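You operate a simulated robot arm through the tools that you are given. There is no shell and no other tool. Be economical: measure what you need, move in short steps, check, and stop when the job is done.

You are at the controls of a simulated two-armed robot. One attempt, no reset.

Task
Take the lid off the blue pot and lay it down on the green top of unit one. Turn the unit two knob e to 1. Put the white jar labelled "clips" from the grey top of unit two on top of the teal leaflets and the white jar that says "pads" on the clear half of the green top of unit three. Take the cloth from the top shelf of unit four and leave it on the red cover. Stack the carton marked "fine" from the top of the paper pallets by the sink on top of the carton that says "tape". Fetch the dirty filter and stand it on the top of the wash bench. The order is free. Set down upright: white jar, dirty filter.

The check looks at the end state, three seconds after you hand in, the way a careful person would. Anything else that was tipped, shoved, dropped, spilled or broken makes it a failure. A push-on lid holds only when it is set on centred and level and pressed home; a screw cap is set on level and turned clockwise until tight. Flat cloth is picked up by pressing the open fingertips on it (5 to 10 N) and closing them slowly along it; thin cloth reads only 2 to 8 mm in the jaws.

Robot
Two 7-joint arms with two-finger parallel grippers on one trunk, on a base that drives. Base frame: it is fixed to the floor where the robot stands at the start and does not move with it; the origin is under the middle of the robot, x ahead of it, y to its left, z up; the surface under the hand at the start is at about z = 99.7. Readings come in cm, rad, newtons and seconds.
The left shoulder is at the start at [7, 18.8, 130.4], the right one opposite. With the tool pointing down near the work surface each hand reaches from about 32 to 80 cm from the robot's upright axis, wherever it stands, measured 20 degrees to its own side. Places, roughly: blue pot [50, 0, 100]; carton [375, -600, 100]; clear half of the green top of unit three [50, -330, 100]; cloth (7x5x4 cm) [240, -480, 80]; dirty filter [375, -650, 75]; red cover [100, -900, 100]; teal leaflets [200, -175, 100]; top of the wash bench [530, -710, 80]; unit two knob e [160, -180, 100]; white jar [225, -150, 100]. Payload 3.91 kg a hand.
The TCP of each hand is the grasp point between the finger pads, 3 cm short of the fingertips. In the tool frame z runs along the fingers and y along their closing line. The gripper opens to 11 cm. The fingers are 2 cm wide and 1 cm thick; the gripper's body (4.8 by 11.2 cm) begins 5.5 cm behind the TCP.
Orientation is that of the tool frame in the base frame, as a unit quaternion [w, x, y, z]. With the fingers straight down and closing along the base's y, the tool's x points along the base's -x, its y along +y and its z along -z.

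Tools
- The arms move only by the tool arm_command. It takes "left_commands", "right_commands" or both (then of equal length, played together; a hand with none holds still); each is a list of rows, each an object of numbers (a shift or turn left out is 0, a gripper value left out holds the last): "x", "y", "z": the shift along the base's x, y, z in cm; "rx", "ry", "rz": the turn, a rotation vector about the base's x, y, z in rad; "grip": the gripper command, from -1 (fully open) to 1 (shut), values between in proportion. In form: [{"x": .., "y": .., "z": .., "rx": .., "ry": .., "rz": .., "grip": ..}, ...]. A call has 1 to 12 rows; each row shifts and turns the commanded pose from where the row before left it. Rows are played at 5 a second. More than 5 cm and 0.15 rad between two rows, or a gripper value outside its range, and nothing of the call is played. Where a pose cannot be reached the arm comes as near as it can. A force on the tool above 40 N (or 10 N above the force at the start of the call, whichever is more), or a blocked arm, ends the call early, and 0.2 s more pass. Each finger travels about 7.2 cm/s and halts on what it meets, pressing with about 29 N; the grip force reading is that of the motor and also rises with nothing between the fingers. The clock runs only during rows and for 0.2 s after the last one: add rows that do not move to give the fingers time. The reply holds the time, the measured pose of the TCP, the force on the tool along the base axes, the opening and the grip force, in the units named above and with some noise, with the torque about the TCP (base axes, N m) and any sound that the robot's microphone picked up.
- Cameras (640 x 400 px; columns grow to the right, rows downward): "scene" is now at [13.54, -1.13, 152.3]; the picture's right is [-0.10, -0.99, 0.00], its down [-0.64, 0.07, -0.77] and it looks along [0.77, -0.08, -0.64] (base axes); focal length 288 px, centre (320, 200). "left" rides on the left gripper at [7.2, -1.7, -10.3] in its tool frame; the picture's right is [0.23, 0.97, 0.00], its down [-0.76, 0.18, -0.62] and it looks along [-0.61, 0.14, 0.78] (tool axes); focal length 222 px, centre (320, 200). "right" rides on the right gripper at [7.2, 1.7, -10.3] in its tool frame; the picture's right is [-0.23, 0.97, 0.00], its down [-0.76, -0.18, -0.62] and it looks along [-0.61, -0.14, 0.78] (tool axes); focal length 222 px, centre (320, 200). There is no depth. A picture from a camera that has moved, and an enlarged one, comes with that camera's place and axes in the base frame and with its lens.
- get_image(camera): a new picture of that camera. The clock stands still meanwhile.
- lift_body(by): slides the trunk up (or, below 0, down) by that many cm; the arms and the scene camera ride with it, the base frame stays. It gives what a move gives, with no picture.
- base_move(legs): drives the robot by 1 to 6 legs, each [ahead, turn to the left] in cm and rad, along the robot's own axes; the way and the turn of a leg run together, so that a leg with both is an arc; at most 150 cm and 3.142 rad a leg. The arms and the cameras ride along, it lands a little off, and it stops where it bumps. It gives what a move gives.
- head_to(pan, tilt): turns the head with the scene camera to pan (to the left, within 1.501 rad either way) and tilt (down, from -0.506 to 1.204), counted from straight ahead of the robot. It gives what a move gives.
- zoom(camera, box): a new picture of the part [left, top, right, bottom] of that camera's present view, enlarged. The clock stands still meanwhile.
- sign_off(): hands the job in; it is judged then, once.

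Work in short steps. Places have to be worked out from the pictures, the camera data and where the tool is seen: move nearer, look again, correct. Check each grasp and each placing, and mend what went wrong. You have 186 turns and 158 pictures in all, those below and enlarged ones among them. Open the grippers and draw the arms clear of the work before you hand the job in, unless the task says otherwise.

The tools are called by a JSON object that holds its "name" and its "arguments". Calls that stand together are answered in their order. arm_command: Moves the arms, as the interface text tells. Its arguments: {"type":"object","properties":{"left_commands":{"type":"array","items":{"type":"object","properties":{"x":{"type":"number"},"y":{"type":"number"},"z":{"type":"number"},"rx":{"type":"number"},"ry":{"type":"number"},"rz":{"type":"number"},"grip":{"type":"number"}}}},"right_commands":{"type":"array","items":{"type":"object","properties":{"x":{"type":"number"},"y":{"type":"number"},"z":{"type":"number"},"rx":{"type":"number"},"ry":{"type":"number"},"rz":{"type":"number"},"grip":{"type":"number"}}}}},"required":[]} The other tools are called the same way: lift_body (by) slides the trunk up or down; base_move (legs) drives the base; head_to (pan, tilt) turns the head that bears the scene camera; get_image (camera) takes a picture; zoom (camera, box) takes an enlarged picture of a part of a camera's view; sign_off () hands the job in.

At the start:

```text
t: 0.0
left_tcp_pos: [37.0, 11.7, 131.37]
left_orientation: [0.0, 0.001, 1.0, 0.0]
left_ft_force: [-0.7, -0.5, -0.6]
left_moment: [0.02, 0.02, 0.0]
left_gripper_width: 11.03
left_grip_force: 0.1
right_tcp_pos: [43.2, -14.78, 134.75]
right_orientation: [0.0, 0.001, 1.0, 0.0]
right_ft_force: [0.1, -0.2, -0.2]
right_moment: [0.02, -0.02, -0.03]
right_gripper_width: 10.99
right_grip_force: 0.1
trunk travel left (down, up): [-81.4, 12.6]
robot x, y, heading: [0.15, -0.33, -0.002]
head pan, tilt: [-0.103, 0.693]
```

scene: 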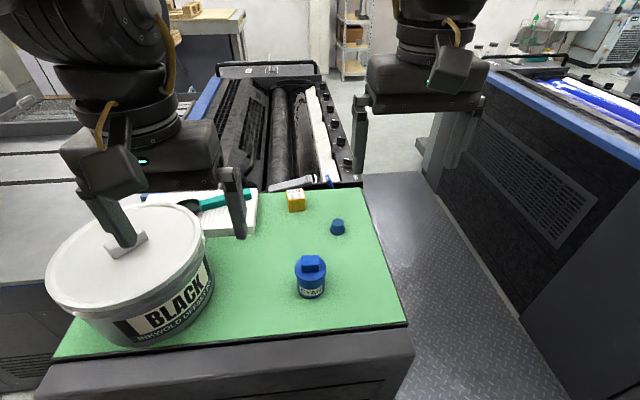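
right: 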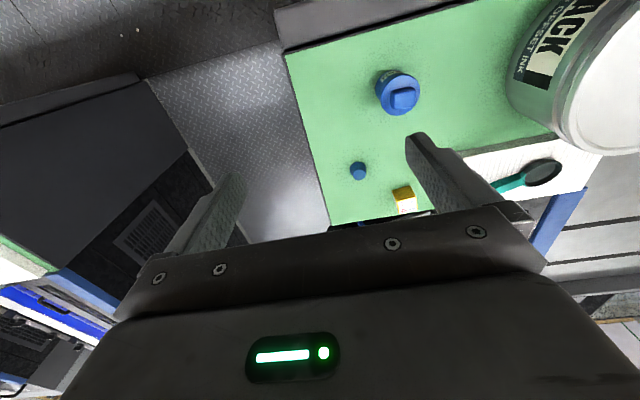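
left: 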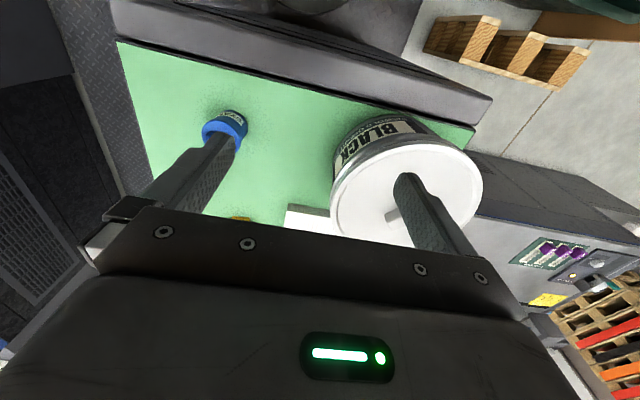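

I zoom on the blue pot to see its size and lid.

{"name": "zoom", "arguments": {"camera": "scene", "box": [250, 180, 410, 320]}}

{"name": "zoom", "arguments": {"camera": "right", "box": [320, 40, 480, 220]}}

```text
2.86 times, centred on (330, 250) of scene
camera zoom: at [13.54, -1.13, 152.3], right [-0.1, -0.99, 0.0], down [-0.64, 0.07, -0.77], along [0.77, -0.08, -0.64], focal length 821 px, centre (291, 57)
```

zoom: 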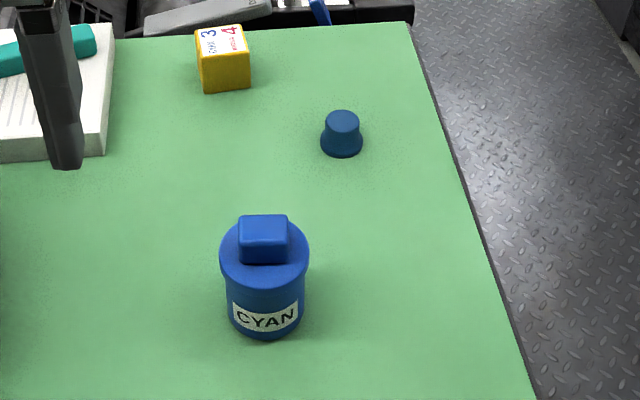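

```text
2.22 times, centred on (400, 130) of right
camera zoom: at [36.07, -13.17, 145.1], right [0.23, 0.97, 0.0], down [0.76, -0.18, 0.62], along [0.61, -0.14, -0.78], focal length 494 px, centre (142, 356)
```

zoom: 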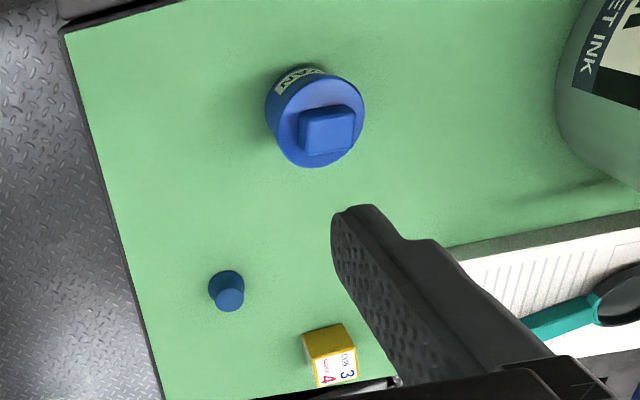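

The knob of the lid sits about at (48.2, -2.6), top near z 108. I move the left hand aside and bring the right one above the knob.

{"name": "arm_command", "arguments": {"left_commands": [{"y": 2, "z": 4}, {"y": 4}, {"y": 4}, {}, {}], "right_commands": [{"x": 1.5, "y": 3, "z": -4}, {"x": 1.5, "y": 3, "z": -3.5}, {"x": 1, "y": 3, "z": -3.5}, {"x": 1, "y": 3.2, "z": -3}, {"grip": -0.1}]}}

{"name": "get_image", "arguments": {"camera": "right"}}

{"name": "get_image", "arguments": {"camera": "scene"}}

```text
refused: row 1 steps farther than a row can; nothing moved
```

```text
152 pictures are left
camera right: at [36.07, -13.17, 145.1], right [0.23, 0.97, 0.0], down [0.76, -0.18, 0.62], along [0.61, -0.14, -0.78], focal length 222 px, centre (320, 200)
```

right: 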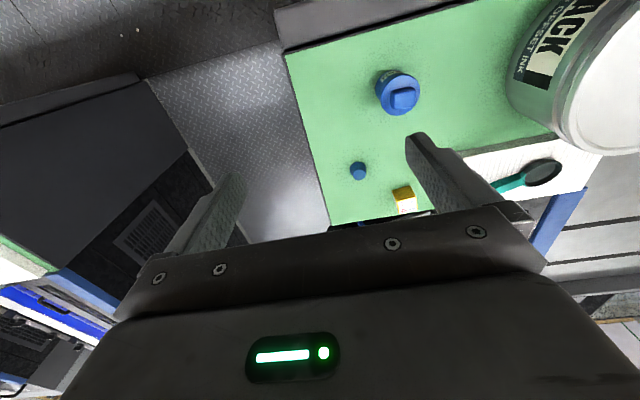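

```text
151 pictures are left
camera scene: at [13.54, -1.13, 152.3], right [-0.1, -0.99, 0.0], down [-0.64, 0.07, -0.77], along [0.77, -0.08, -0.64], focal length 288 px, centre (320, 200)
```

scene: 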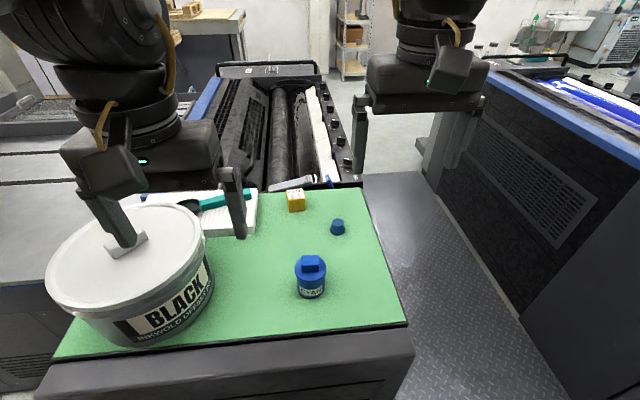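

The first row's norm was over 5 cm; smaller steps now.

{"name": "arm_command", "arguments": {"left_commands": [{"y": 2, "z": 4}, {"y": 4}, {"y": 4}, {}, {}, {}], "right_commands": [{"x": 1, "y": 2.5, "z": -3.5}, {"x": 1, "y": 2.5, "z": -3.5}, {"x": 1, "y": 2.5, "z": -3.5}, {"x": 1, "y": 2.5, "z": -3.5}, {"x": 1, "y": 2.2, "grip": -0.1}, {"grip": -0.1}]}}

{"name": "get_image", "arguments": {"camera": "right"}}

{"name": "get_image", "arguments": {"camera": "scene"}}

```text
t: 1.4
left_tcp_pos: [35.48, 19.84, 134.39]
left_orientation: [0.001, -0.001, 1.0, 0.0]
left_ft_force: [-0.3, 0.3, -0.1]
left_moment: [0.0, 0.01, 0.03]
left_gripper_width: 10.96
left_grip_force: 0.1
left hand out of reach, approached as far as the arm can: row 3
right_tcp_pos: [50.9, -4.79, 124.83]
right_orientation: [0.001, 0.0, 1.0, 0.0]
right_ft_force: [0.3, -0.1, 0.1]
right_moment: [-0.01, -0.01, -0.03]
right_gripper_width: 6.04
right_grip_force: 0.0
right hand out of reach, approached as far as the arm can: row 1, 2, 3, 4
trunk travel left (down, up): [-81.4, 12.6]
robot x, y, heading: [0.03, -0.01, 0.001]
head pan, tilt: [-0.103, 0.693]
```

```text
150 pictures are left
camera right: at [43.68, -3.18, 134.97], right [0.23, 0.97, 0.0], down [0.76, -0.18, 0.62], along [0.61, -0.14, -0.78], focal length 222 px, centre (320, 200)
```

right: 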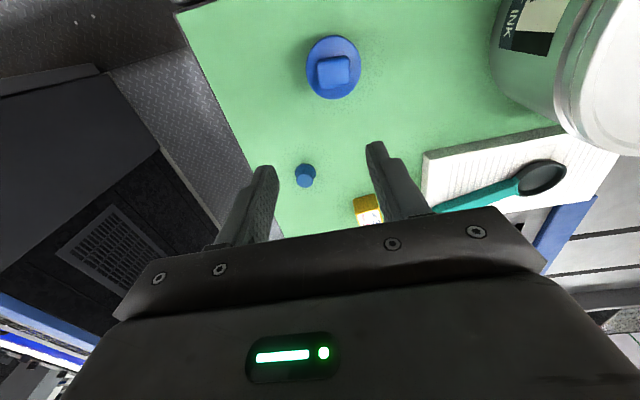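

```text
149 pictures are left
camera scene: at [13.43, -1.14, 152.31], right [-0.1, -0.99, 0.0], down [-0.64, 0.07, -0.77], along [0.77, -0.08, -0.64], focal length 288 px, centre (320, 200)
```

scene: 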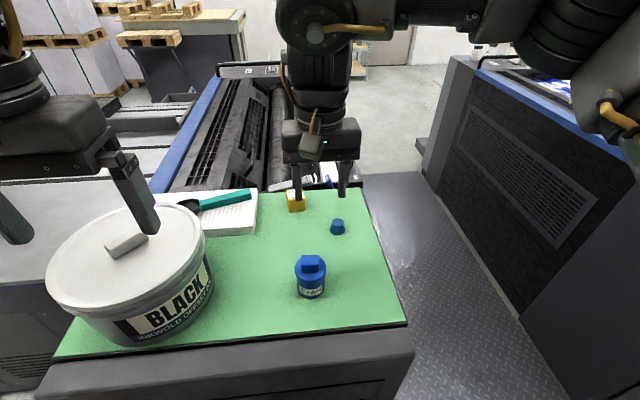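

The knob is confirmed at about (48.2, -2.7). I shift over it and come down to z 114 with the fingers half open.

{"name": "arm_command", "arguments": {"right_commands": [{"x": -1.4, "y": 1.1, "z": -3}, {"x": -1.3, "y": 1, "z": -3}, {"z": -3}, {}]}}

{"name": "get_image", "arguments": {"camera": "right"}}

```text
t: 2.4
left_tcp_pos: [35.68, 19.99, 134.3]
left_orientation: [0.0, -0.001, 1.0, 0.0]
left_ft_force: [0.3, 0.0, 0.4]
left_moment: [-0.02, -0.04, 0.02]
left_gripper_width: 11.01
left_grip_force: 0.0
right_tcp_pos: [51.74, -4.45, 118.16]
right_orientation: [-0.001, 0.0, 1.0, 0.0]
right_ft_force: [-0.1, -0.4, -0.1]
right_moment: [-0.04, -0.03, 0.01]
right_gripper_width: 6.07
right_grip_force: 0.0
right hand out of reach, approached as far as the arm can: row 1, 2, 3
trunk travel left (down, up): [-81.4, 12.6]
robot x, y, heading: [0.21, -0.04, -0.001]
head pan, tilt: [-0.103, 0.693]
```

```text
148 pictures are left
camera right: at [44.61, -2.81, 128.6], right [0.23, 0.97, 0.0], down [0.76, -0.18, 0.62], along [0.61, -0.14, -0.78], focal length 222 px, centre (320, 200)
```

right: 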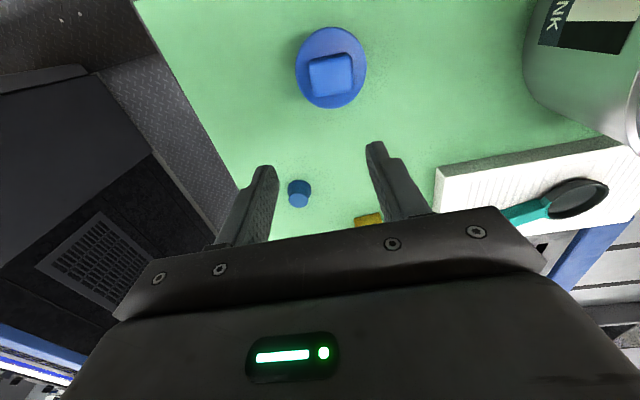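

The arm is limited inward at this bearing, so I back the base up a little to get the pot further out.

{"name": "base_move", "arguments": {"legs": [[-10, 0]]}}

{"name": "arm_command", "arguments": {"right_commands": [{"x": 3, "y": 0.9}, {"x": 3, "y": 0.8}, {}]}}

{"name": "get_image", "arguments": {"camera": "right"}}

```text
t: 3.5
left_tcp_pos: [25.9, 19.91, 134.09]
left_orientation: [-0.001, -0.001, 1.0, 0.001]
left_ft_force: [0.4, 0.0, -0.6]
left_moment: [-0.03, 0.01, 0.01]
left_gripper_width: 11.01
left_grip_force: 0.1
right_tcp_pos: [42.09, -4.38, 118.15]
right_orientation: [-0.003, -0.001, 1.0, 0.0]
right_ft_force: [0.8, 0.1, 0.7]
right_moment: [-0.05, 0.0, 0.01]
right_gripper_width: 6.05
right_grip_force: 0.0
trunk travel left (down, up): [-81.4, 12.6]
robot x, y, heading: [-10.12, 0.19, 0.002]
head pan, tilt: [-0.103, 0.693]
```

```text
t: 4.3
left_tcp_pos: [25.3, 19.81, 134.41]
left_orientation: [0.001, -0.002, 1.0, 0.0]
left_ft_force: [-0.5, -0.2, -0.4]
left_moment: [0.01, -0.02, 0.02]
left_gripper_width: 11.0
left_grip_force: 0.0
right_tcp_pos: [47.47, -2.58, 118.38]
right_orientation: [0.0, -0.001, 1.0, 0.0]
right_ft_force: [0.1, -0.2, -0.1]
right_moment: [0.01, -0.03, 0.02]
right_gripper_width: 6.06
right_grip_force: 0.1
trunk travel left (down, up): [-81.4, 12.6]
robot x, y, heading: [-10.41, -0.22, 0.003]
head pan, tilt: [-0.103, 0.693]
```

```text
147 pictures are left
camera right: at [40.34, -1.0, 128.73], right [0.22, 0.97, 0.0], down [0.76, -0.18, 0.62], along [0.61, -0.14, -0.78], focal length 222 px, centre (320, 200)
```

right: 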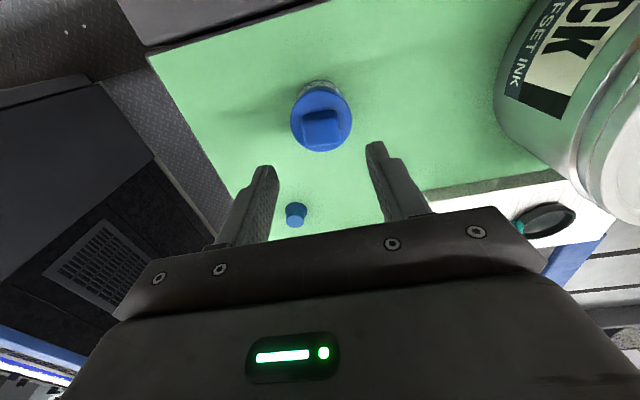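

The knob again reads (48.5, -2.7). I descend to TCP z 110 in steps.

{"name": "arm_command", "arguments": {"right_commands": [{"x": 0.5, "z": -3}, {"x": 0.4, "z": -3}, {"z": -1.5}, {}]}}

{"name": "get_image", "arguments": {"camera": "right"}}

{"name": "zoom", "arguments": {"camera": "scene", "box": [220, 180, 400, 300]}}

```text
t: 5.3
left_tcp_pos: [25.72, 20.0, 134.28]
left_orientation: [0.0, -0.002, 1.0, -0.001]
left_ft_force: [0.3, -0.2, -0.8]
left_moment: [-0.01, 0.01, -0.02]
left_gripper_width: 10.99
left_grip_force: 0.0
right_tcp_pos: [48.64, -2.6, 110.81]
right_orientation: [-0.001, -0.001, 1.0, 0.0]
right_ft_force: [-0.2, 0.3, -0.5]
right_moment: [-0.02, -0.02, 0.03]
right_gripper_width: 6.05
right_grip_force: 0.1
trunk travel left (down, up): [-81.4, 12.6]
robot x, y, heading: [-9.98, -0.2, -0.0]
head pan, tilt: [-0.103, 0.693]
```

```text
146 pictures are left
camera right: at [41.46, -0.96, 121.07], right [0.22, 0.97, 0.0], down [0.76, -0.18, 0.62], along [0.61, -0.14, -0.78], focal length 222 px, centre (320, 200)
```

right: 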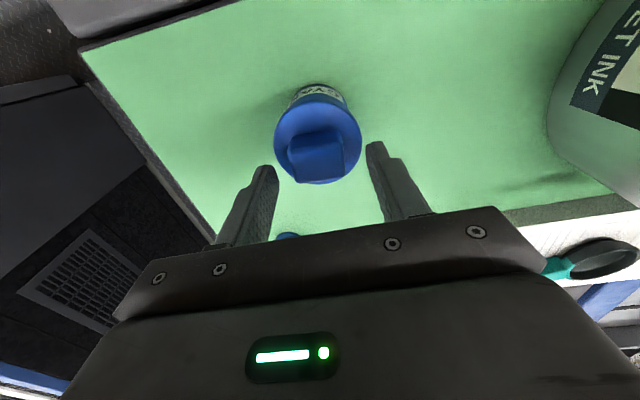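

```text
3.33 times, centred on (310, 240) of scene
camera zoom: at [3.58, -1.07, 152.3], right [-0.1, -0.99, 0.0], down [-0.64, 0.07, -0.77], along [0.76, -0.08, -0.64], focal length 958 px, centre (353, 67)
```

zoom: 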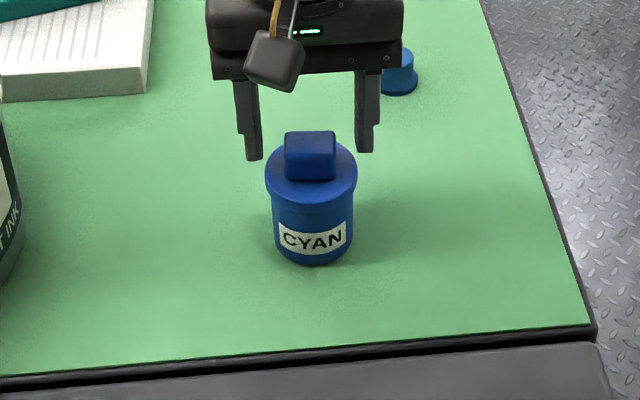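

The fingertips straddle the knob. I go down 1.2 cm and close on it.

{"name": "arm_command", "arguments": {"right_commands": [{"z": -0.6, "y": -0.1}, {"z": -0.6}, {"grip": 0.3}, {"grip": 0.6}, {"grip": 0.6}, {"grip": 0.6}]}}

{"name": "get_image", "arguments": {"camera": "right"}}

```text
t: 6.8
left_tcp_pos: [25.43, 19.78, 134.33]
left_orientation: [0.001, -0.001, 1.0, 0.0]
left_ft_force: [0.7, -0.8, 0.3]
left_moment: [0.0, -0.03, 0.0]
left_gripper_width: 11.01
left_grip_force: 0.1
right_tcp_pos: [48.66, -2.88, 109.81]
right_orientation: [0.0, 0.0, 1.0, 0.001]
right_ft_force: [5.9, -7.3, 26.1]
right_moment: [0.1, -0.27, -0.05]
right_gripper_width: 4.6
right_grip_force: 29.2
trunk travel left (down, up): [-81.4, 12.6]
robot x, y, heading: [-10.07, -0.5, 0.0]
head pan, tilt: [-0.103, 0.693]
```

```text
144 pictures are left
camera right: at [41.37, -1.39, 120.1], right [0.23, 0.97, 0.0], down [0.76, -0.18, 0.62], along [0.61, -0.14, -0.78], focal length 222 px, centre (320, 200)
```

right: 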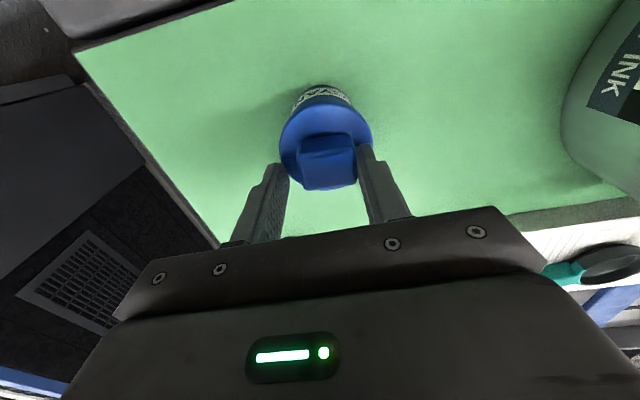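

The tips press on the lid disc and the knob is about 0.5 cm to the +y side. I open, raise a little, recentre and close again.

{"name": "arm_command", "arguments": {"right_commands": [{"grip": -0.1, "z": 0.4}, {"grip": -0.1, "z": 0.4}, {"y": 0.6}, {}]}}

{"name": "get_image", "arguments": {"camera": "right"}}

```text
t: 7.8
left_tcp_pos: [25.62, 20.08, 134.28]
left_orientation: [0.0, -0.002, 1.0, -0.001]
left_ft_force: [0.6, 0.2, -0.4]
left_moment: [0.01, -0.05, 0.03]
left_gripper_width: 11.01
left_grip_force: 0.0
right_tcp_pos: [48.53, -2.19, 110.29]
right_orientation: [-0.001, -0.001, 1.0, 0.0]
right_ft_force: [0.4, 0.3, 0.1]
right_moment: [-0.02, -0.01, 0.02]
right_gripper_width: 6.01
right_grip_force: 0.0
trunk travel left (down, up): [-81.4, 12.6]
robot x, y, heading: [-9.68, 0.09, -0.0]
head pan, tilt: [-0.103, 0.693]
```

```text
143 pictures are left
camera right: at [41.52, -0.55, 120.69], right [0.22, 0.97, 0.0], down [0.76, -0.18, 0.62], along [0.61, -0.14, -0.78], focal length 222 px, centre (320, 200)
```

right: 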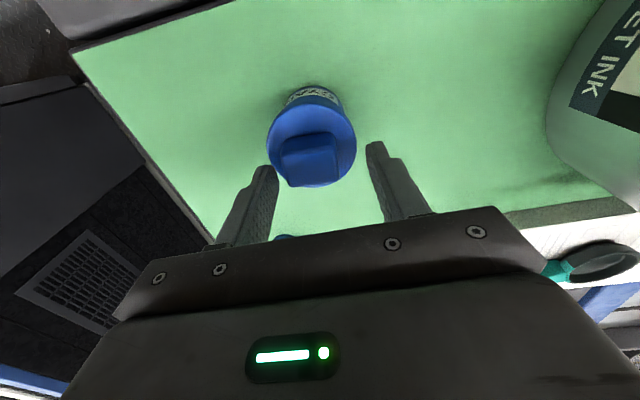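

Slight overshoot: knob now about 0.6 cm to -y. I correct and close at this height.

{"name": "arm_command", "arguments": {"right_commands": [{"y": -0.6, "z": -0.1}, {"grip": 0.1}, {"grip": 0.3}, {"grip": 0.6}, {"grip": 0.6}, {}]}}

{"name": "get_image", "arguments": {"camera": "right"}}

```text
t: 9.2
left_tcp_pos: [25.71, 19.91, 134.21]
left_orientation: [-0.001, -0.002, 1.0, -0.001]
left_ft_force: [-0.4, 0.6, -0.7]
left_moment: [-0.02, 0.02, -0.02]
left_gripper_width: 10.99
left_grip_force: 0.0
right_tcp_pos: [48.74, -2.71, 110.24]
right_orientation: [-0.002, -0.001, 1.0, 0.0]
right_ft_force: [0.4, -0.5, -0.5]
right_moment: [0.01, 0.0, 0.0]
right_gripper_width: 3.27
right_grip_force: 28.3
trunk travel left (down, up): [-81.4, 12.6]
robot x, y, heading: [-10.15, 0.07, 0.003]
head pan, tilt: [-0.103, 0.693]
heard: snap
```

```text
142 pictures are left
camera right: at [41.54, -1.13, 120.58], right [0.23, 0.97, 0.0], down [0.76, -0.18, 0.62], along [0.61, -0.14, -0.78], focal length 222 px, centre (320, 200)
```

right: 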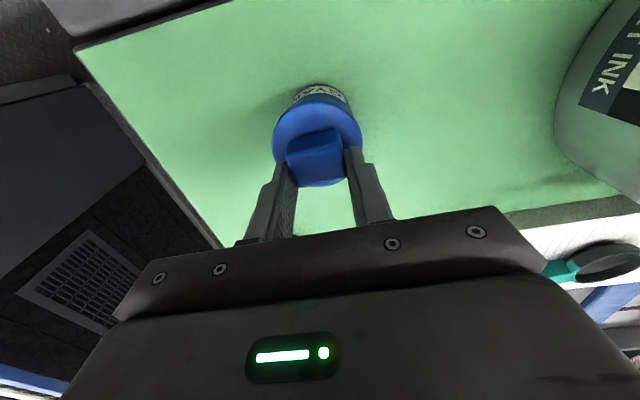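

A snap and a 3.3 cm grip: the knob is held and the lid seems to have popped. I lift gently.

{"name": "arm_command", "arguments": {"right_commands": [{"z": 0.5}, {"z": 0.7}, {"z": 1}, {"z": 1.5}, {}]}}

{"name": "zoom", "arguments": {"camera": "scene", "box": [220, 160, 420, 300]}}

```text
t: 10.3
left_tcp_pos: [25.64, 19.82, 134.24]
left_orientation: [0.0, -0.002, 1.0, -0.001]
left_ft_force: [-0.6, 0.3, -0.8]
left_moment: [0.0, -0.01, 0.01]
left_gripper_width: 11.0
left_grip_force: 0.2
right_tcp_pos: [48.7, -2.89, 114.03]
right_orientation: [-0.001, -0.001, 1.0, 0.0]
right_ft_force: [-0.6, 0.0, -0.1]
right_moment: [-0.01, -0.03, 0.0]
right_gripper_width: 3.3
right_grip_force: 28.9
trunk travel left (down, up): [-81.4, 12.6]
robot x, y, heading: [-10.2, -0.21, -0.001]
head pan, tilt: [-0.103, 0.693]
```

```text
2.86 times, centred on (320, 230) of scene
camera zoom: at [3.55, -1.12, 152.3], right [-0.1, -0.99, 0.0], down [-0.64, 0.07, -0.77], along [0.77, -0.08, -0.64], focal length 821 px, centre (320, 114)
```

zoom: 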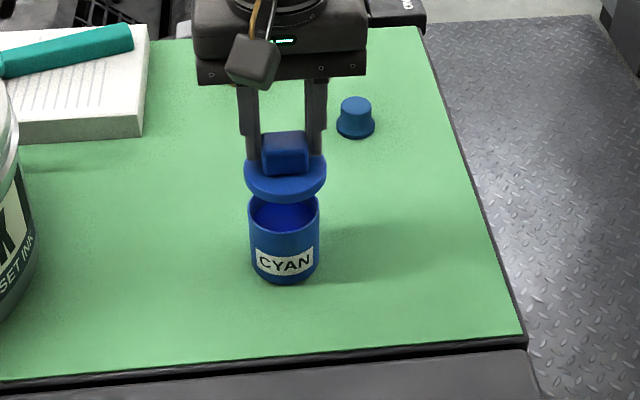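

The lid is off. I carry it to the right of the pot (y about -11.8) and lower it till it touches.

{"name": "arm_command", "arguments": {"right_commands": [{"z": 2}, {"y": -4.5}, {"y": -4.5}, {"z": -3.5}, {"z": -3.5}, {"z": -2}, {}]}}

{"name": "zoom", "arguments": {"camera": "scene", "box": [220, 160, 420, 300]}}

```text
t: 11.9
left_tcp_pos: [25.69, 20.2, 134.23]
left_orientation: [0.0, -0.002, 1.0, 0.0]
left_ft_force: [0.1, 0.9, -1.1]
left_moment: [-0.02, -0.01, 0.02]
left_gripper_width: 10.99
left_grip_force: 0.1
right_tcp_pos: [48.72, -11.75, 106.91]
right_orientation: [0.0, -0.001, 1.0, 0.0]
right_ft_force: [0.3, 0.1, -1.2]
right_moment: [0.0, -0.01, 0.01]
right_gripper_width: 3.27
right_grip_force: 28.7
trunk travel left (down, up): [-81.4, 12.6]
robot x, y, heading: [-10.15, 0.02, 0.002]
head pan, tilt: [-0.103, 0.693]
```

```text
2.86 times, centred on (320, 230) of scene
camera zoom: at [3.48, -1.0, 152.31], right [-0.1, -0.99, 0.0], down [-0.64, 0.06, -0.77], along [0.77, -0.08, -0.64], focal length 821 px, centre (320, 114)
```

zoom: 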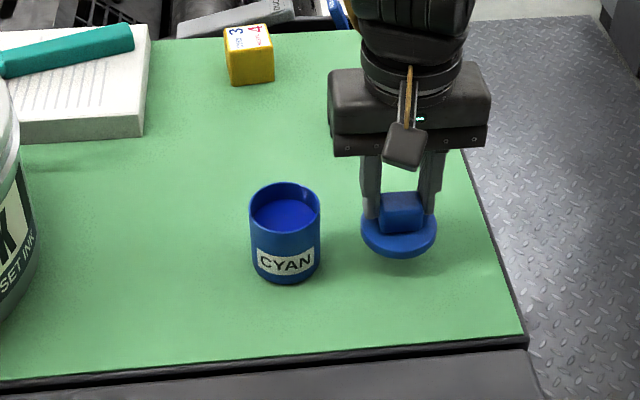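

The lid is about 2 cm above the top. I lower slowly to contact.

{"name": "arm_command", "arguments": {"right_commands": [{"z": -0.6}, {"z": -0.5}, {"z": -0.4}, {"z": -0.3}, {"z": -0.3}, {}]}}

{"name": "zoom", "arguments": {"camera": "scene", "box": [220, 160, 420, 300]}}

```text
t: 13.3
left_tcp_pos: [25.68, 19.91, 134.25]
left_orientation: [0.0, -0.002, 1.0, -0.001]
left_ft_force: [0.4, -1.0, -0.2]
left_moment: [0.01, 0.02, -0.01]
left_gripper_width: 11.0
left_grip_force: 0.0
right_tcp_pos: [48.77, -11.89, 104.8]
right_orientation: [-0.001, -0.001, 1.0, 0.0]
right_ft_force: [0.3, 0.0, 0.2]
right_moment: [-0.01, 0.01, -0.04]
right_gripper_width: 3.29
right_grip_force: 28.5
trunk travel left (down, up): [-81.4, 12.6]
robot x, y, heading: [-9.83, -0.32, 0.004]
head pan, tilt: [-0.103, 0.693]
```

```text
2.86 times, centred on (320, 230) of scene
camera zoom: at [3.53, -1.11, 152.3], right [-0.1, -0.99, 0.0], down [-0.64, 0.07, -0.77], along [0.77, -0.08, -0.64], focal length 821 px, centre (320, 114)
```

zoom: 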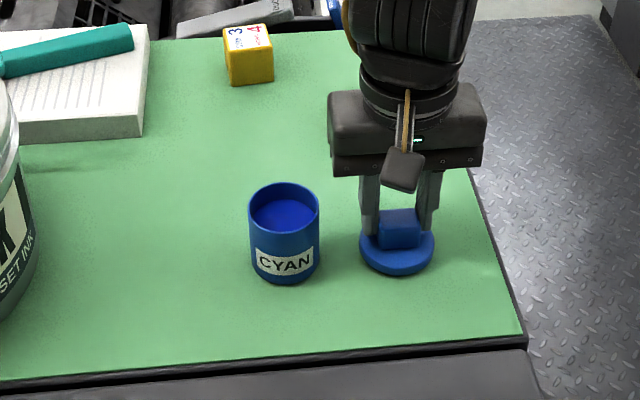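

Nearly down; a few more small steps until contact.

{"name": "arm_command", "arguments": {"right_commands": [{"z": -0.2}, {"z": -0.2}, {"z": -0.2}, {}]}}

```text
t: 14.3
left_tcp_pos: [25.56, 19.9, 134.25]
left_orientation: [0.0, -0.001, 1.0, -0.001]
left_ft_force: [-0.4, 0.4, 0.0]
left_moment: [-0.01, -0.02, -0.01]
left_gripper_width: 11.02
left_grip_force: 0.0
right_tcp_pos: [48.67, -11.82, 104.12]
right_orientation: [-0.001, -0.002, 1.0, 0.0]
right_ft_force: [-0.5, 0.5, -0.6]
right_moment: [0.04, -0.01, 0.04]
right_gripper_width: 3.28
right_grip_force: 28.3
trunk travel left (down, up): [-81.4, 12.6]
robot x, y, heading: [-10.32, 0.08, 0.002]
head pan, tilt: [-0.103, 0.693]
```

Still no contact force; continuing slowly.

{"name": "arm_command", "arguments": {"right_commands": [{"z": -0.2}, {"z": -0.2}, {"z": -0.2}, {"z": -0.2}, {}]}}

```text
t: 15.6
left_tcp_pos: [25.32, 19.9, 134.29]
left_orientation: [0.001, -0.002, 1.0, -0.001]
left_ft_force: [1.0, -0.7, 0.1]
left_moment: [0.0, 0.01, -0.01]
left_gripper_width: 10.99
left_grip_force: 0.0
right_tcp_pos: [48.72, -11.79, 103.76]
right_orientation: [0.001, -0.001, 1.0, 0.001]
right_ft_force: [5.2, -2.9, 28.1]
right_moment: [-0.11, -0.11, 0.01]
right_gripper_width: 3.27
right_grip_force: 28.9
trunk travel left (down, up): [-81.4, 12.6]
robot x, y, heading: [-9.8, -0.18, -0.0]
head pan, tilt: [-0.103, 0.693]
```

Contact (28 N). I ease up slightly, open moderately and rise.

{"name": "arm_command", "arguments": {"right_commands": [{"z": 0.3}, {"grip": 0.1}, {"grip": -0.1}, {"z": 1.5}, {"z": 4}, {"z": 4.5}, {"z": 4.5}, {}]}}

{"name": "get_image", "arguments": {"camera": "scene"}}

```text
t: 17.4
left_tcp_pos: [25.7, 19.91, 134.17]
left_orientation: [0.0, -0.001, 1.0, 0.0]
left_ft_force: [-0.2, 0.3, 0.5]
left_moment: [-0.04, -0.02, 0.0]
left_gripper_width: 11.01
left_grip_force: 0.1
right_tcp_pos: [48.51, -11.88, 118.3]
right_orientation: [-0.001, -0.001, 1.0, -0.001]
right_ft_force: [-0.6, 0.7, 0.1]
right_moment: [0.0, 0.0, -0.01]
right_gripper_width: 6.03
right_grip_force: 0.0
trunk travel left (down, up): [-81.4, 12.6]
robot x, y, heading: [-10.2, 0.18, 0.008]
head pan, tilt: [-0.103, 0.693]
```

```text
138 pictures are left
camera scene: at [3.57, -1.14, 152.3], right [-0.1, -0.99, 0.0], down [-0.64, 0.07, -0.77], along [0.76, -0.08, -0.64], focal length 288 px, centre (320, 200)
```

scene: 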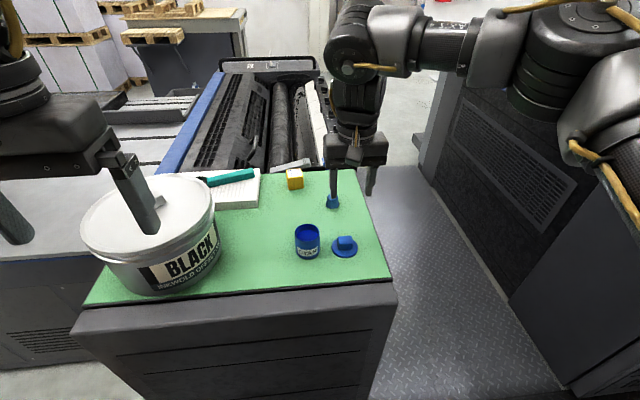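

Lid placed. Now I look around to the right to plan the route to unit two.

{"name": "head_to", "arguments": {"pan": -0.7, "tilt": 0.35}}

{"name": "get_image", "arguments": {"camera": "scene"}}

{"name": "head_to", "arguments": {"pan": -1.5, "tilt": 0.35}}

{"name": "get_image", "arguments": {"camera": "scene"}}

```text
t: 18.4
left_tcp_pos: [25.63, 19.93, 134.26]
left_orientation: [0.0, -0.002, 1.0, -0.001]
left_ft_force: [0.0, 1.0, 0.1]
left_moment: [0.01, 0.0, -0.02]
left_gripper_width: 10.99
left_grip_force: 0.0
right_tcp_pos: [48.65, -11.89, 118.31]
right_orientation: [-0.001, 0.0, 1.0, 0.001]
right_ft_force: [1.0, -0.3, 0.6]
right_moment: [-0.04, -0.01, -0.01]
right_gripper_width: 6.08
right_grip_force: 0.0
trunk travel left (down, up): [-81.4, 12.6]
robot x, y, heading: [-9.8, -0.05, 0.0]
head pan, tilt: [-0.7, 0.351]
```

```text
137 pictures are left
camera scene: at [2.15, -6.21, 155.39], right [-0.64, -0.77, 0.0], down [-0.26, 0.22, -0.94], along [0.72, -0.6, -0.34], focal length 288 px, centre (320, 200)
```

scene: 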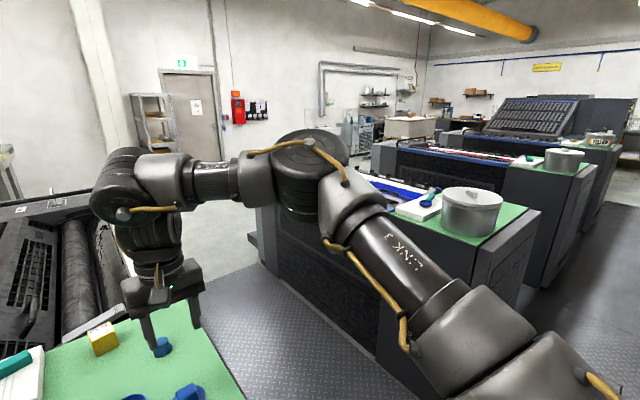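

```text
t: 19.5
left_tcp_pos: [25.55, 19.82, 134.21]
left_orientation: [0.0, -0.002, 1.0, 0.0]
left_ft_force: [0.6, 1.1, 0.5]
left_moment: [0.02, -0.01, 0.01]
left_gripper_width: 10.99
left_grip_force: 0.1
right_tcp_pos: [48.69, -11.74, 118.33]
right_orientation: [-0.001, -0.001, 1.0, 0.0]
right_ft_force: [0.0, 0.2, 0.2]
right_moment: [-0.01, 0.02, 0.03]
right_gripper_width: 6.05
right_grip_force: 0.1
trunk travel left (down, up): [-81.4, 12.6]
robot x, y, heading: [-10.28, 0.06, 0.003]
head pan, tilt: [-1.499, 0.351]
```

```text
136 pictures are left
camera scene: at [-4.27, -9.53, 155.39], right [-1.0, -0.07, 0.0], down [-0.03, 0.34, -0.94], along [0.07, -0.94, -0.34], focal length 288 px, centre (320, 200)
```

scene: 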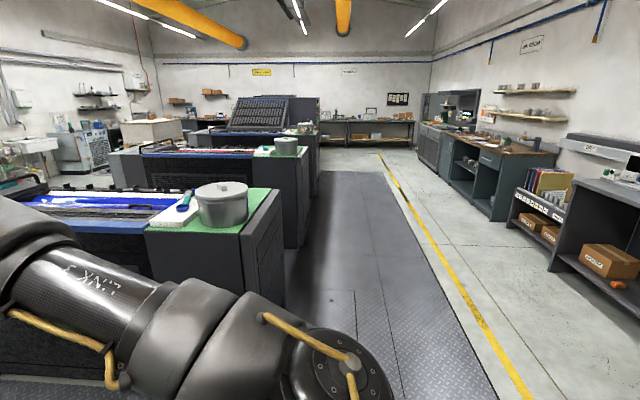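

The units stand in a row along -y with a corridor along x≈-40. I back out, turn right and drive along the corridor.

{"name": "base_move", "arguments": {"legs": [[-30, 0], [0, -1.571], [120, 0]]}}

{"name": "head_to", "arguments": {"pan": 1.2, "tilt": 0.4}}

{"name": "get_image", "arguments": {"camera": "scene"}}

```text
t: 21.5
left_tcp_pos: [-2.33, 19.85, 134.42]
left_orientation: [0.003, -0.002, 1.0, -0.002]
left_ft_force: [-0.3, 0.0, -0.8]
left_moment: [-0.02, -0.04, -0.01]
left_gripper_width: 10.98
left_grip_force: 0.0
right_tcp_pos: [20.97, -11.85, 118.56]
right_orientation: [0.002, 0.0, 1.0, 0.0]
right_ft_force: [-0.8, 0.9, 0.6]
right_moment: [0.01, -0.05, 0.01]
right_gripper_width: 6.07
right_grip_force: 0.0
trunk travel left (down, up): [-81.4, 12.6]
robot x, y, heading: [-36.88, -0.08, -0.002]
head pan, tilt: [-1.499, 0.351]
stopped in leg 1: the robot was blocked; the commanded pose is now the measured one
```

```text
t: 23.9
left_tcp_pos: [-1.68, 19.89, 134.25]
left_orientation: [0.0, -0.001, 1.0, -0.001]
left_ft_force: [0.9, -0.4, 0.0]
left_moment: [0.02, 0.0, -0.01]
left_gripper_width: 11.0
left_grip_force: 0.0
right_tcp_pos: [21.45, -11.89, 118.29]
right_orientation: [0.0, -0.001, 1.0, 0.0]
right_ft_force: [1.3, 0.2, 0.3]
right_moment: [0.0, 0.06, -0.01]
right_gripper_width: 6.06
right_grip_force: 0.0
trunk travel left (down, up): [-81.4, 12.6]
robot x, y, heading: [-37.19, -0.27, 0.001]
head pan, tilt: [1.201, 0.4]
```

```text
135 pictures are left
camera scene: at [-28.87, 8.37, 154.93], right [0.93, -0.36, 0.0], down [-0.14, -0.36, -0.92], along [0.33, 0.86, -0.39], focal length 288 px, centre (320, 200)
```

scene: 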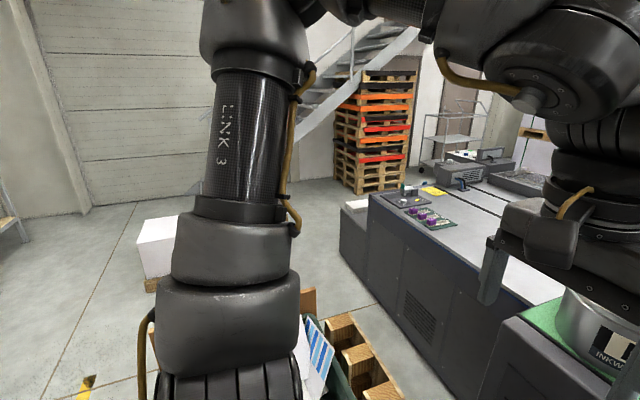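

Something behind stopped me; I move 3 cm forward, and look behind-right before turning.

{"name": "base_move", "arguments": {"legs": [[3, 0], [0, -0.8]]}}

{"name": "head_to", "arguments": {"pan": -1.3, "tilt": 0.6}}

{"name": "get_image", "arguments": {"camera": "scene"}}

```text
t: 26.8
left_tcp_pos: [4.91, -11.57, 134.14]
left_orientation: [-0.001, 0.387, 0.922, -0.001]
left_ft_force: [-0.8, 0.2, -1.0]
left_moment: [0.04, 0.05, -0.02]
left_gripper_width: 11.02
left_grip_force: 0.1
right_tcp_pos: [-1.79, -50.12, 118.23]
right_orientation: [-0.001, 0.387, 0.922, 0.0]
right_ft_force: [0.5, 0.0, -0.1]
right_moment: [0.01, -0.02, -0.03]
right_gripper_width: 6.06
right_grip_force: 0.1
trunk travel left (down, up): [-81.4, 12.6]
robot x, y, heading: [-34.5, -0.26, -0.795]
head pan, tilt: [1.201, 0.4]
```

```text
t: 29.1
left_tcp_pos: [4.91, -11.61, 134.21]
left_orientation: [0.0, 0.387, 0.922, -0.001]
left_ft_force: [0.7, -0.7, -0.5]
left_moment: [0.02, -0.01, -0.02]
left_gripper_width: 11.01
left_grip_force: 0.1
right_tcp_pos: [-1.76, -50.25, 118.36]
right_orientation: [0.0, 0.387, 0.922, 0.0]
right_ft_force: [0.3, -0.6, 0.6]
right_moment: [-0.02, 0.01, 0.02]
right_gripper_width: 6.02
right_grip_force: 0.0
trunk travel left (down, up): [-81.4, 12.6]
robot x, y, heading: [-33.96, 0.03, -0.792]
head pan, tilt: [-1.3, 0.6]
```

```text
134 pictures are left
camera scene: at [-35.16, -11.5, 153.11], right [-0.87, 0.5, 0.0], down [0.28, 0.49, -0.83], along [-0.41, -0.71, -0.56], focal length 288 px, centre (320, 200)
```

scene: 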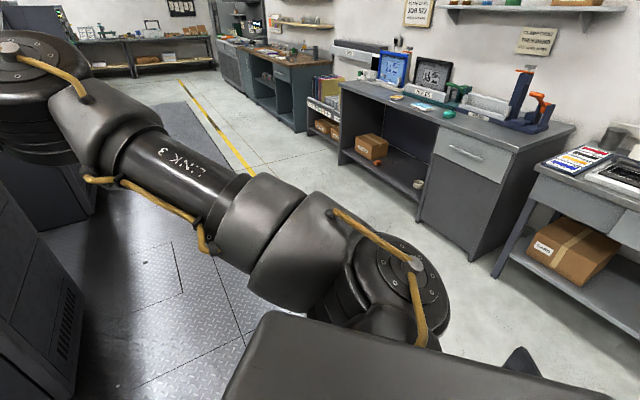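

The way along the corridor is free; I finish the turn and drive 115 cm.

{"name": "base_move", "arguments": {"legs": [[0, -0.778], [115, 0]]}}

{"name": "head_to", "arguments": {"pan": 1.1, "tilt": 0.35}}

{"name": "get_image", "arguments": {"camera": "scene"}}

```text
t: 31.6
left_tcp_pos: [-13.23, -35.86, 134.21]
left_orientation: [-0.001, 0.701, 0.713, -0.002]
left_ft_force: [0.1, 1.1, 0.0]
left_moment: [0.01, 0.02, -0.02]
left_gripper_width: 11.01
left_grip_force: 0.0
right_tcp_pos: [-44.72, -59.33, 118.36]
right_orientation: [-0.001, 0.701, 0.713, -0.002]
right_ft_force: [0.1, 0.8, 0.5]
right_moment: [-0.02, 0.04, -0.04]
right_gripper_width: 6.06
right_grip_force: 0.0
trunk travel left (down, up): [-81.4, 12.6]
robot x, y, heading: [-33.8, -0.82, -1.475]
head pan, tilt: [-1.3, 0.6]
stopped in leg 1: the robot was blocked; the commanded pose is now the measured one
```

```text
t: 33.8
left_tcp_pos: [-13.81, -36.25, 134.25]
left_orientation: [0.0, 0.702, 0.712, 0.0]
left_ft_force: [-0.2, 0.3, 0.8]
left_moment: [-0.02, -0.03, -0.01]
left_gripper_width: 10.97
left_grip_force: 0.1
right_tcp_pos: [-45.25, -59.51, 118.24]
right_orientation: [0.001, 0.702, 0.713, -0.001]
right_ft_force: [-0.6, 0.1, 0.7]
right_moment: [-0.01, -0.04, -0.02]
right_gripper_width: 6.05
right_grip_force: 0.0
trunk travel left (down, up): [-81.4, 12.6]
robot x, y, heading: [-33.33, -0.54, -1.478]
head pan, tilt: [1.1, 0.351]
```

```text
133 pictures are left
camera scene: at [-24.31, -9.38, 155.39], right [-0.37, -0.93, 0.0], down [-0.32, 0.13, -0.94], along [0.87, -0.35, -0.34], focal length 288 px, centre (320, 200)
```

scene: 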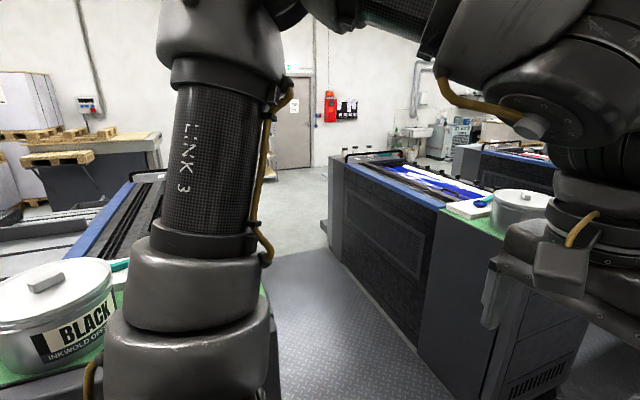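

The turn was blocked by something on the rear/right side. Heading is already nearly along the corridor, so I drive straight on.

{"name": "base_move", "arguments": {"legs": [[110, 0], [0, -0.093]]}}

{"name": "head_to", "arguments": {"pan": 1.1, "tilt": 0.35}}

{"name": "get_image", "arguments": {"camera": "scene"}}

```text
t: 40.0
left_tcp_pos: [-6.74, -149.28, 134.27]
left_orientation: [-0.001, 0.736, 0.677, -0.001]
left_ft_force: [0.2, -0.2, -0.1]
left_moment: [0.0, 0.01, 0.0]
left_gripper_width: 11.02
left_grip_force: 0.1
right_tcp_pos: [-40.32, -169.67, 118.49]
right_orientation: [0.0, 0.736, 0.677, -0.002]
right_ft_force: [0.0, -0.2, 0.8]
right_moment: [0.0, 0.0, -0.03]
right_gripper_width: 6.04
right_grip_force: 0.0
trunk travel left (down, up): [-81.4, 12.6]
robot x, y, heading: [-23.31, -112.36, -1.577]
head pan, tilt: [1.1, 0.351]
```

```text
t: 40.6
left_tcp_pos: [-6.91, -149.43, 134.15]
left_orientation: [-0.001, 0.735, 0.678, 0.0]
left_ft_force: [0.1, -0.1, -0.5]
left_moment: [-0.07, 0.01, 0.01]
left_gripper_width: 10.98
left_grip_force: 0.1
right_tcp_pos: [-40.52, -169.64, 118.41]
right_orientation: [0.0, 0.736, 0.677, -0.001]
right_ft_force: [-0.2, -1.3, 0.3]
right_moment: [0.0, -0.01, 0.02]
right_gripper_width: 6.06
right_grip_force: 0.1
trunk travel left (down, up): [-81.4, 12.6]
robot x, y, heading: [-23.04, -112.12, -1.577]
head pan, tilt: [1.1, 0.351]
```

```text
132 pictures are left
camera scene: at [-14.64, -121.71, 155.38], right [-0.46, -0.89, 0.0], down [-0.31, 0.16, -0.94], along [0.83, -0.43, -0.34], focal length 288 px, centre (320, 200)
```

scene: 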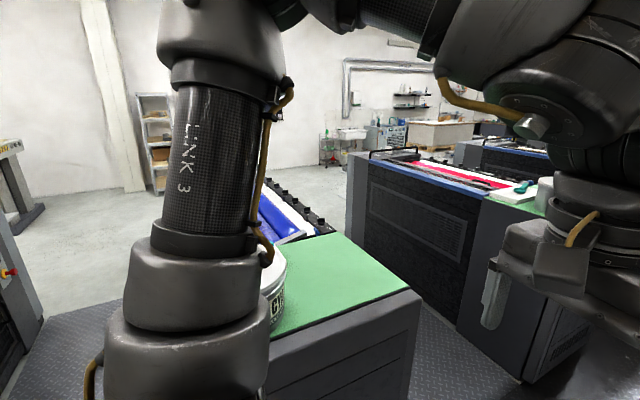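

Unit two's right edge is near y≈-180; knob e sits along its right edge, reachable from the aisle at y≈-218. I raise the trunk for clearance, drive to the aisle mouth, turn and look.

{"name": "lift_body", "arguments": {"by": 12}}

{"name": "base_move", "arguments": {"legs": [[106, 0], [0, 1.577]]}}

{"name": "head_to", "arguments": {"pan": 0, "tilt": 0.45}}

{"name": "get_image", "arguments": {"camera": "scene"}}

```text
t: 42.1
left_tcp_pos: [-7.04, -149.42, 146.26]
left_orientation: [-0.001, 0.736, 0.677, 0.001]
left_ft_force: [0.0, 0.2, -0.2]
left_moment: [0.01, 0.02, 0.0]
left_gripper_width: 11.03
left_grip_force: 0.0
right_tcp_pos: [-40.78, -169.6, 130.45]
right_orientation: [0.0, 0.735, 0.678, 0.0]
right_ft_force: [-0.4, -0.1, 0.0]
right_moment: [0.04, -0.02, 0.04]
right_gripper_width: 6.06
right_grip_force: 0.0
trunk travel left (down, up): [-93.4, 0.6]
robot x, y, heading: [-23.4, -111.8, -1.572]
head pan, tilt: [1.1, 0.351]
```

```text
t: 51.3
left_tcp_pos: [14.33, -199.92, 146.26]
left_orientation: [-0.001, 0.034, 0.999, 0.0]
left_ft_force: [0.7, -0.3, 0.3]
left_moment: [0.01, -0.02, 0.0]
left_gripper_width: 11.0
left_grip_force: 0.0
right_tcp_pos: [34.88, -233.28, 130.25]
right_orientation: [0.0, 0.035, 0.999, 0.0]
right_ft_force: [0.4, -0.8, 0.1]
right_moment: [0.01, -0.03, -0.01]
right_gripper_width: 6.05
right_grip_force: 0.1
trunk travel left (down, up): [-93.4, 0.6]
robot x, y, heading: [-22.71, -216.43, 0.01]
head pan, tilt: [1.1, 0.351]
```

```text
t: 52.6
left_tcp_pos: [14.24, -199.93, 146.2]
left_orientation: [-0.001, 0.034, 0.999, 0.0]
left_ft_force: [0.7, -0.4, -0.1]
left_moment: [0.03, 0.0, 0.01]
left_gripper_width: 10.98
left_grip_force: 0.1
right_tcp_pos: [35.02, -233.28, 130.37]
right_orientation: [0.001, 0.036, 0.999, 0.001]
right_ft_force: [-0.9, 0.2, -0.1]
right_moment: [0.02, 0.01, 0.0]
right_gripper_width: 6.06
right_grip_force: 0.2
trunk travel left (down, up): [-93.4, 0.6]
robot x, y, heading: [-22.65, -216.7, 0.011]
head pan, tilt: [0.0, 0.45]
```

```text
131 pictures are left
camera scene: at [-8.41, -216.62, 166.47], right [0.01, -1.0, 0.0], down [-0.44, 0.0, -0.9], along [0.9, 0.01, -0.44], focal length 288 px, centre (320, 200)
```

scene: 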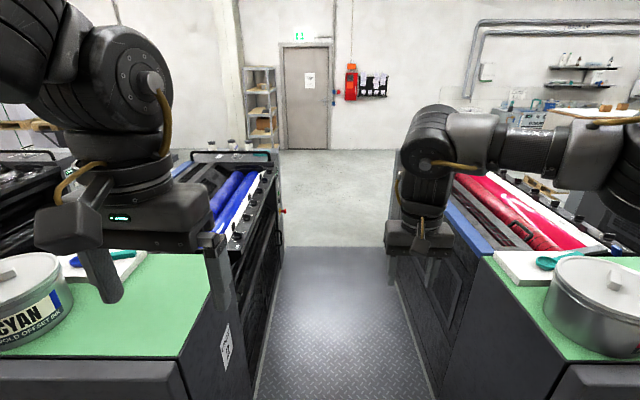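

The aisle spans y -180 to -278. I drive in with a slight shift to the right and then look at the key row.

{"name": "base_move", "arguments": {"legs": [[0, -0.06], [120, 0], [0, 0.05]]}}

{"name": "head_to", "arguments": {"pan": 0.55, "tilt": 0.75}}

{"name": "get_image", "arguments": {"camera": "scene"}}

```text
t: 59.5
left_tcp_pos: [132.89, -202.96, 146.28]
left_orientation: [-0.001, 0.02, 1.0, 0.0]
left_ft_force: [0.1, 0.3, 0.0]
left_moment: [0.05, 0.01, -0.05]
left_gripper_width: 11.02
left_grip_force: 0.0
right_tcp_pos: [154.43, -235.66, 130.38]
right_orientation: [-0.001, 0.022, 1.0, 0.002]
right_ft_force: [-0.3, -0.4, 0.6]
right_moment: [-0.02, -0.03, 0.0]
right_gripper_width: 6.03
right_grip_force: 0.1
trunk travel left (down, up): [-93.4, 0.6]
robot x, y, heading: [96.24, -220.22, 0.041]
head pan, tilt: [0.0, 0.45]
```

```text
t: 60.5
left_tcp_pos: [132.83, -202.58, 146.2]
left_orientation: [-0.001, 0.021, 1.0, 0.0]
left_ft_force: [0.1, 0.4, -0.3]
left_moment: [0.0, 0.0, 0.0]
left_gripper_width: 11.0
left_grip_force: 0.0
right_tcp_pos: [154.46, -235.27, 130.38]
right_orientation: [0.001, 0.021, 1.0, 0.001]
right_ft_force: [0.3, 0.8, 0.7]
right_moment: [0.02, -0.01, -0.03]
right_gripper_width: 6.05
right_grip_force: 0.0
trunk travel left (down, up): [-93.4, 0.6]
robot x, y, heading: [95.96, -220.72, 0.035]
head pan, tilt: [0.55, 0.75]
```

```text
130 pictures are left
camera scene: at [108.28, -215.56, 163.82], right [0.55, -0.83, 0.0], down [-0.57, -0.38, -0.73], along [0.61, 0.4, -0.68], focal length 288 px, centre (320, 200)
```

scene: 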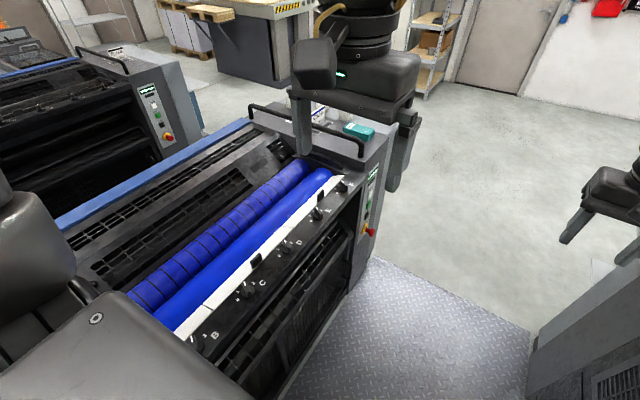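

I zoom on the knob row.

{"name": "zoom", "arguments": {"camera": "scene", "box": [160, 90, 420, 360]}}

```text
1.48 times, centred on (290, 225) of scene
camera zoom: at [108.28, -215.56, 163.82], right [0.55, -0.83, 0.0], down [-0.57, -0.38, -0.73], along [0.61, 0.4, -0.68], focal length 426 px, centre (364, 163)
```

zoom: 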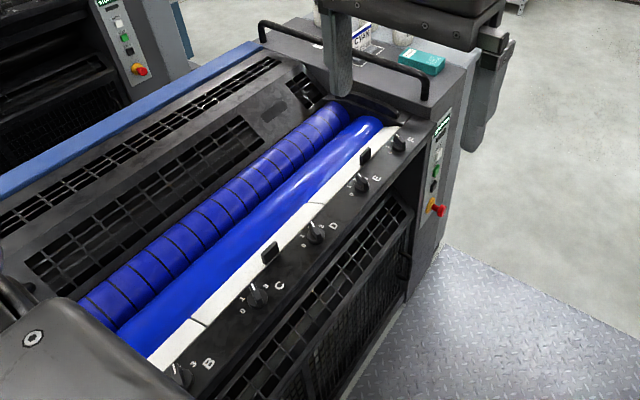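

Knob E is at about (159.5, -181). I drive 17 cm ahead and zoom on it.

{"name": "base_move", "arguments": {"legs": [[17, -0.035]]}}

{"name": "zoom", "arguments": {"camera": "scene", "box": [240, 180, 400, 300]}}

```text
t: 62.0
left_tcp_pos: [150.0, -203.53, 146.29]
left_orientation: [0.001, 0.039, 0.999, 0.0]
left_ft_force: [0.2, 0.3, 0.2]
left_moment: [0.03, -0.03, -0.02]
left_gripper_width: 11.03
left_grip_force: 0.0
right_tcp_pos: [170.43, -237.03, 130.55]
right_orientation: [0.001, 0.039, 0.999, 0.001]
right_ft_force: [0.1, -0.4, 0.4]
right_moment: [0.03, -0.04, -0.02]
right_gripper_width: 6.05
right_grip_force: 0.1
trunk travel left (down, up): [-93.4, 0.6]
robot x, y, heading: [113.65, -220.17, 0.001]
head pan, tilt: [0.55, 0.75]
```

```text
3.33 times, centred on (320, 240) of scene
camera zoom: at [124.97, -215.69, 163.86], right [0.52, -0.85, 0.0], down [-0.58, -0.36, -0.73], along [0.62, 0.38, -0.68], focal length 958 px, centre (320, 67)
```

zoom: 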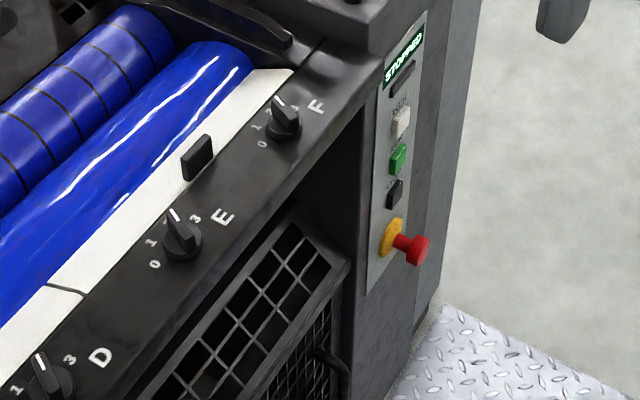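

I zoom closer on knob E for the geometry of its grip and scale.

{"name": "zoom", "arguments": {"camera": "scene", "box": [268, 225, 308, 250]}}

```text
16.00 times, centred on (288, 238) of scene
camera zoom: at [124.97, -215.69, 163.86], right [0.52, -0.85, 0.0], down [-0.58, -0.36, -0.73], along [0.62, 0.38, -0.68], focal length 4600 px, centre (832, -400)
```

zoom: 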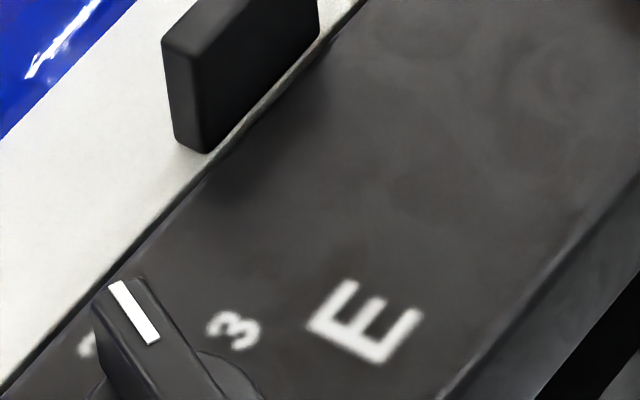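

Recentre the zoom on the knob itself.

{"name": "zoom", "arguments": {"camera": "scene", "box": [258, 239, 302, 267]}}

```text
14.29 times, centred on (280, 253) of scene
camera zoom: at [124.97, -215.69, 163.86], right [0.52, -0.85, 0.0], down [-0.58, -0.36, -0.73], along [0.62, 0.38, -0.68], focal length 4107 px, centre (891, -557)
```

zoom: 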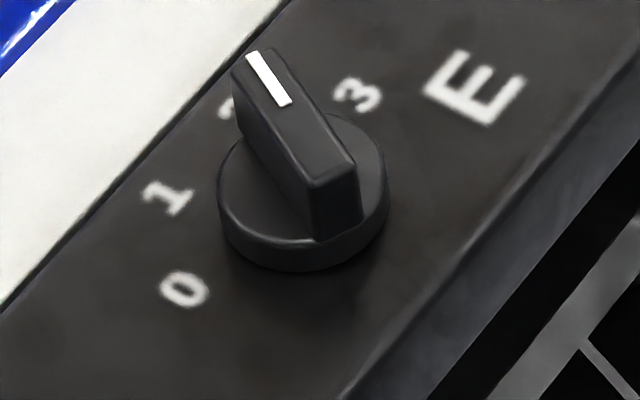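

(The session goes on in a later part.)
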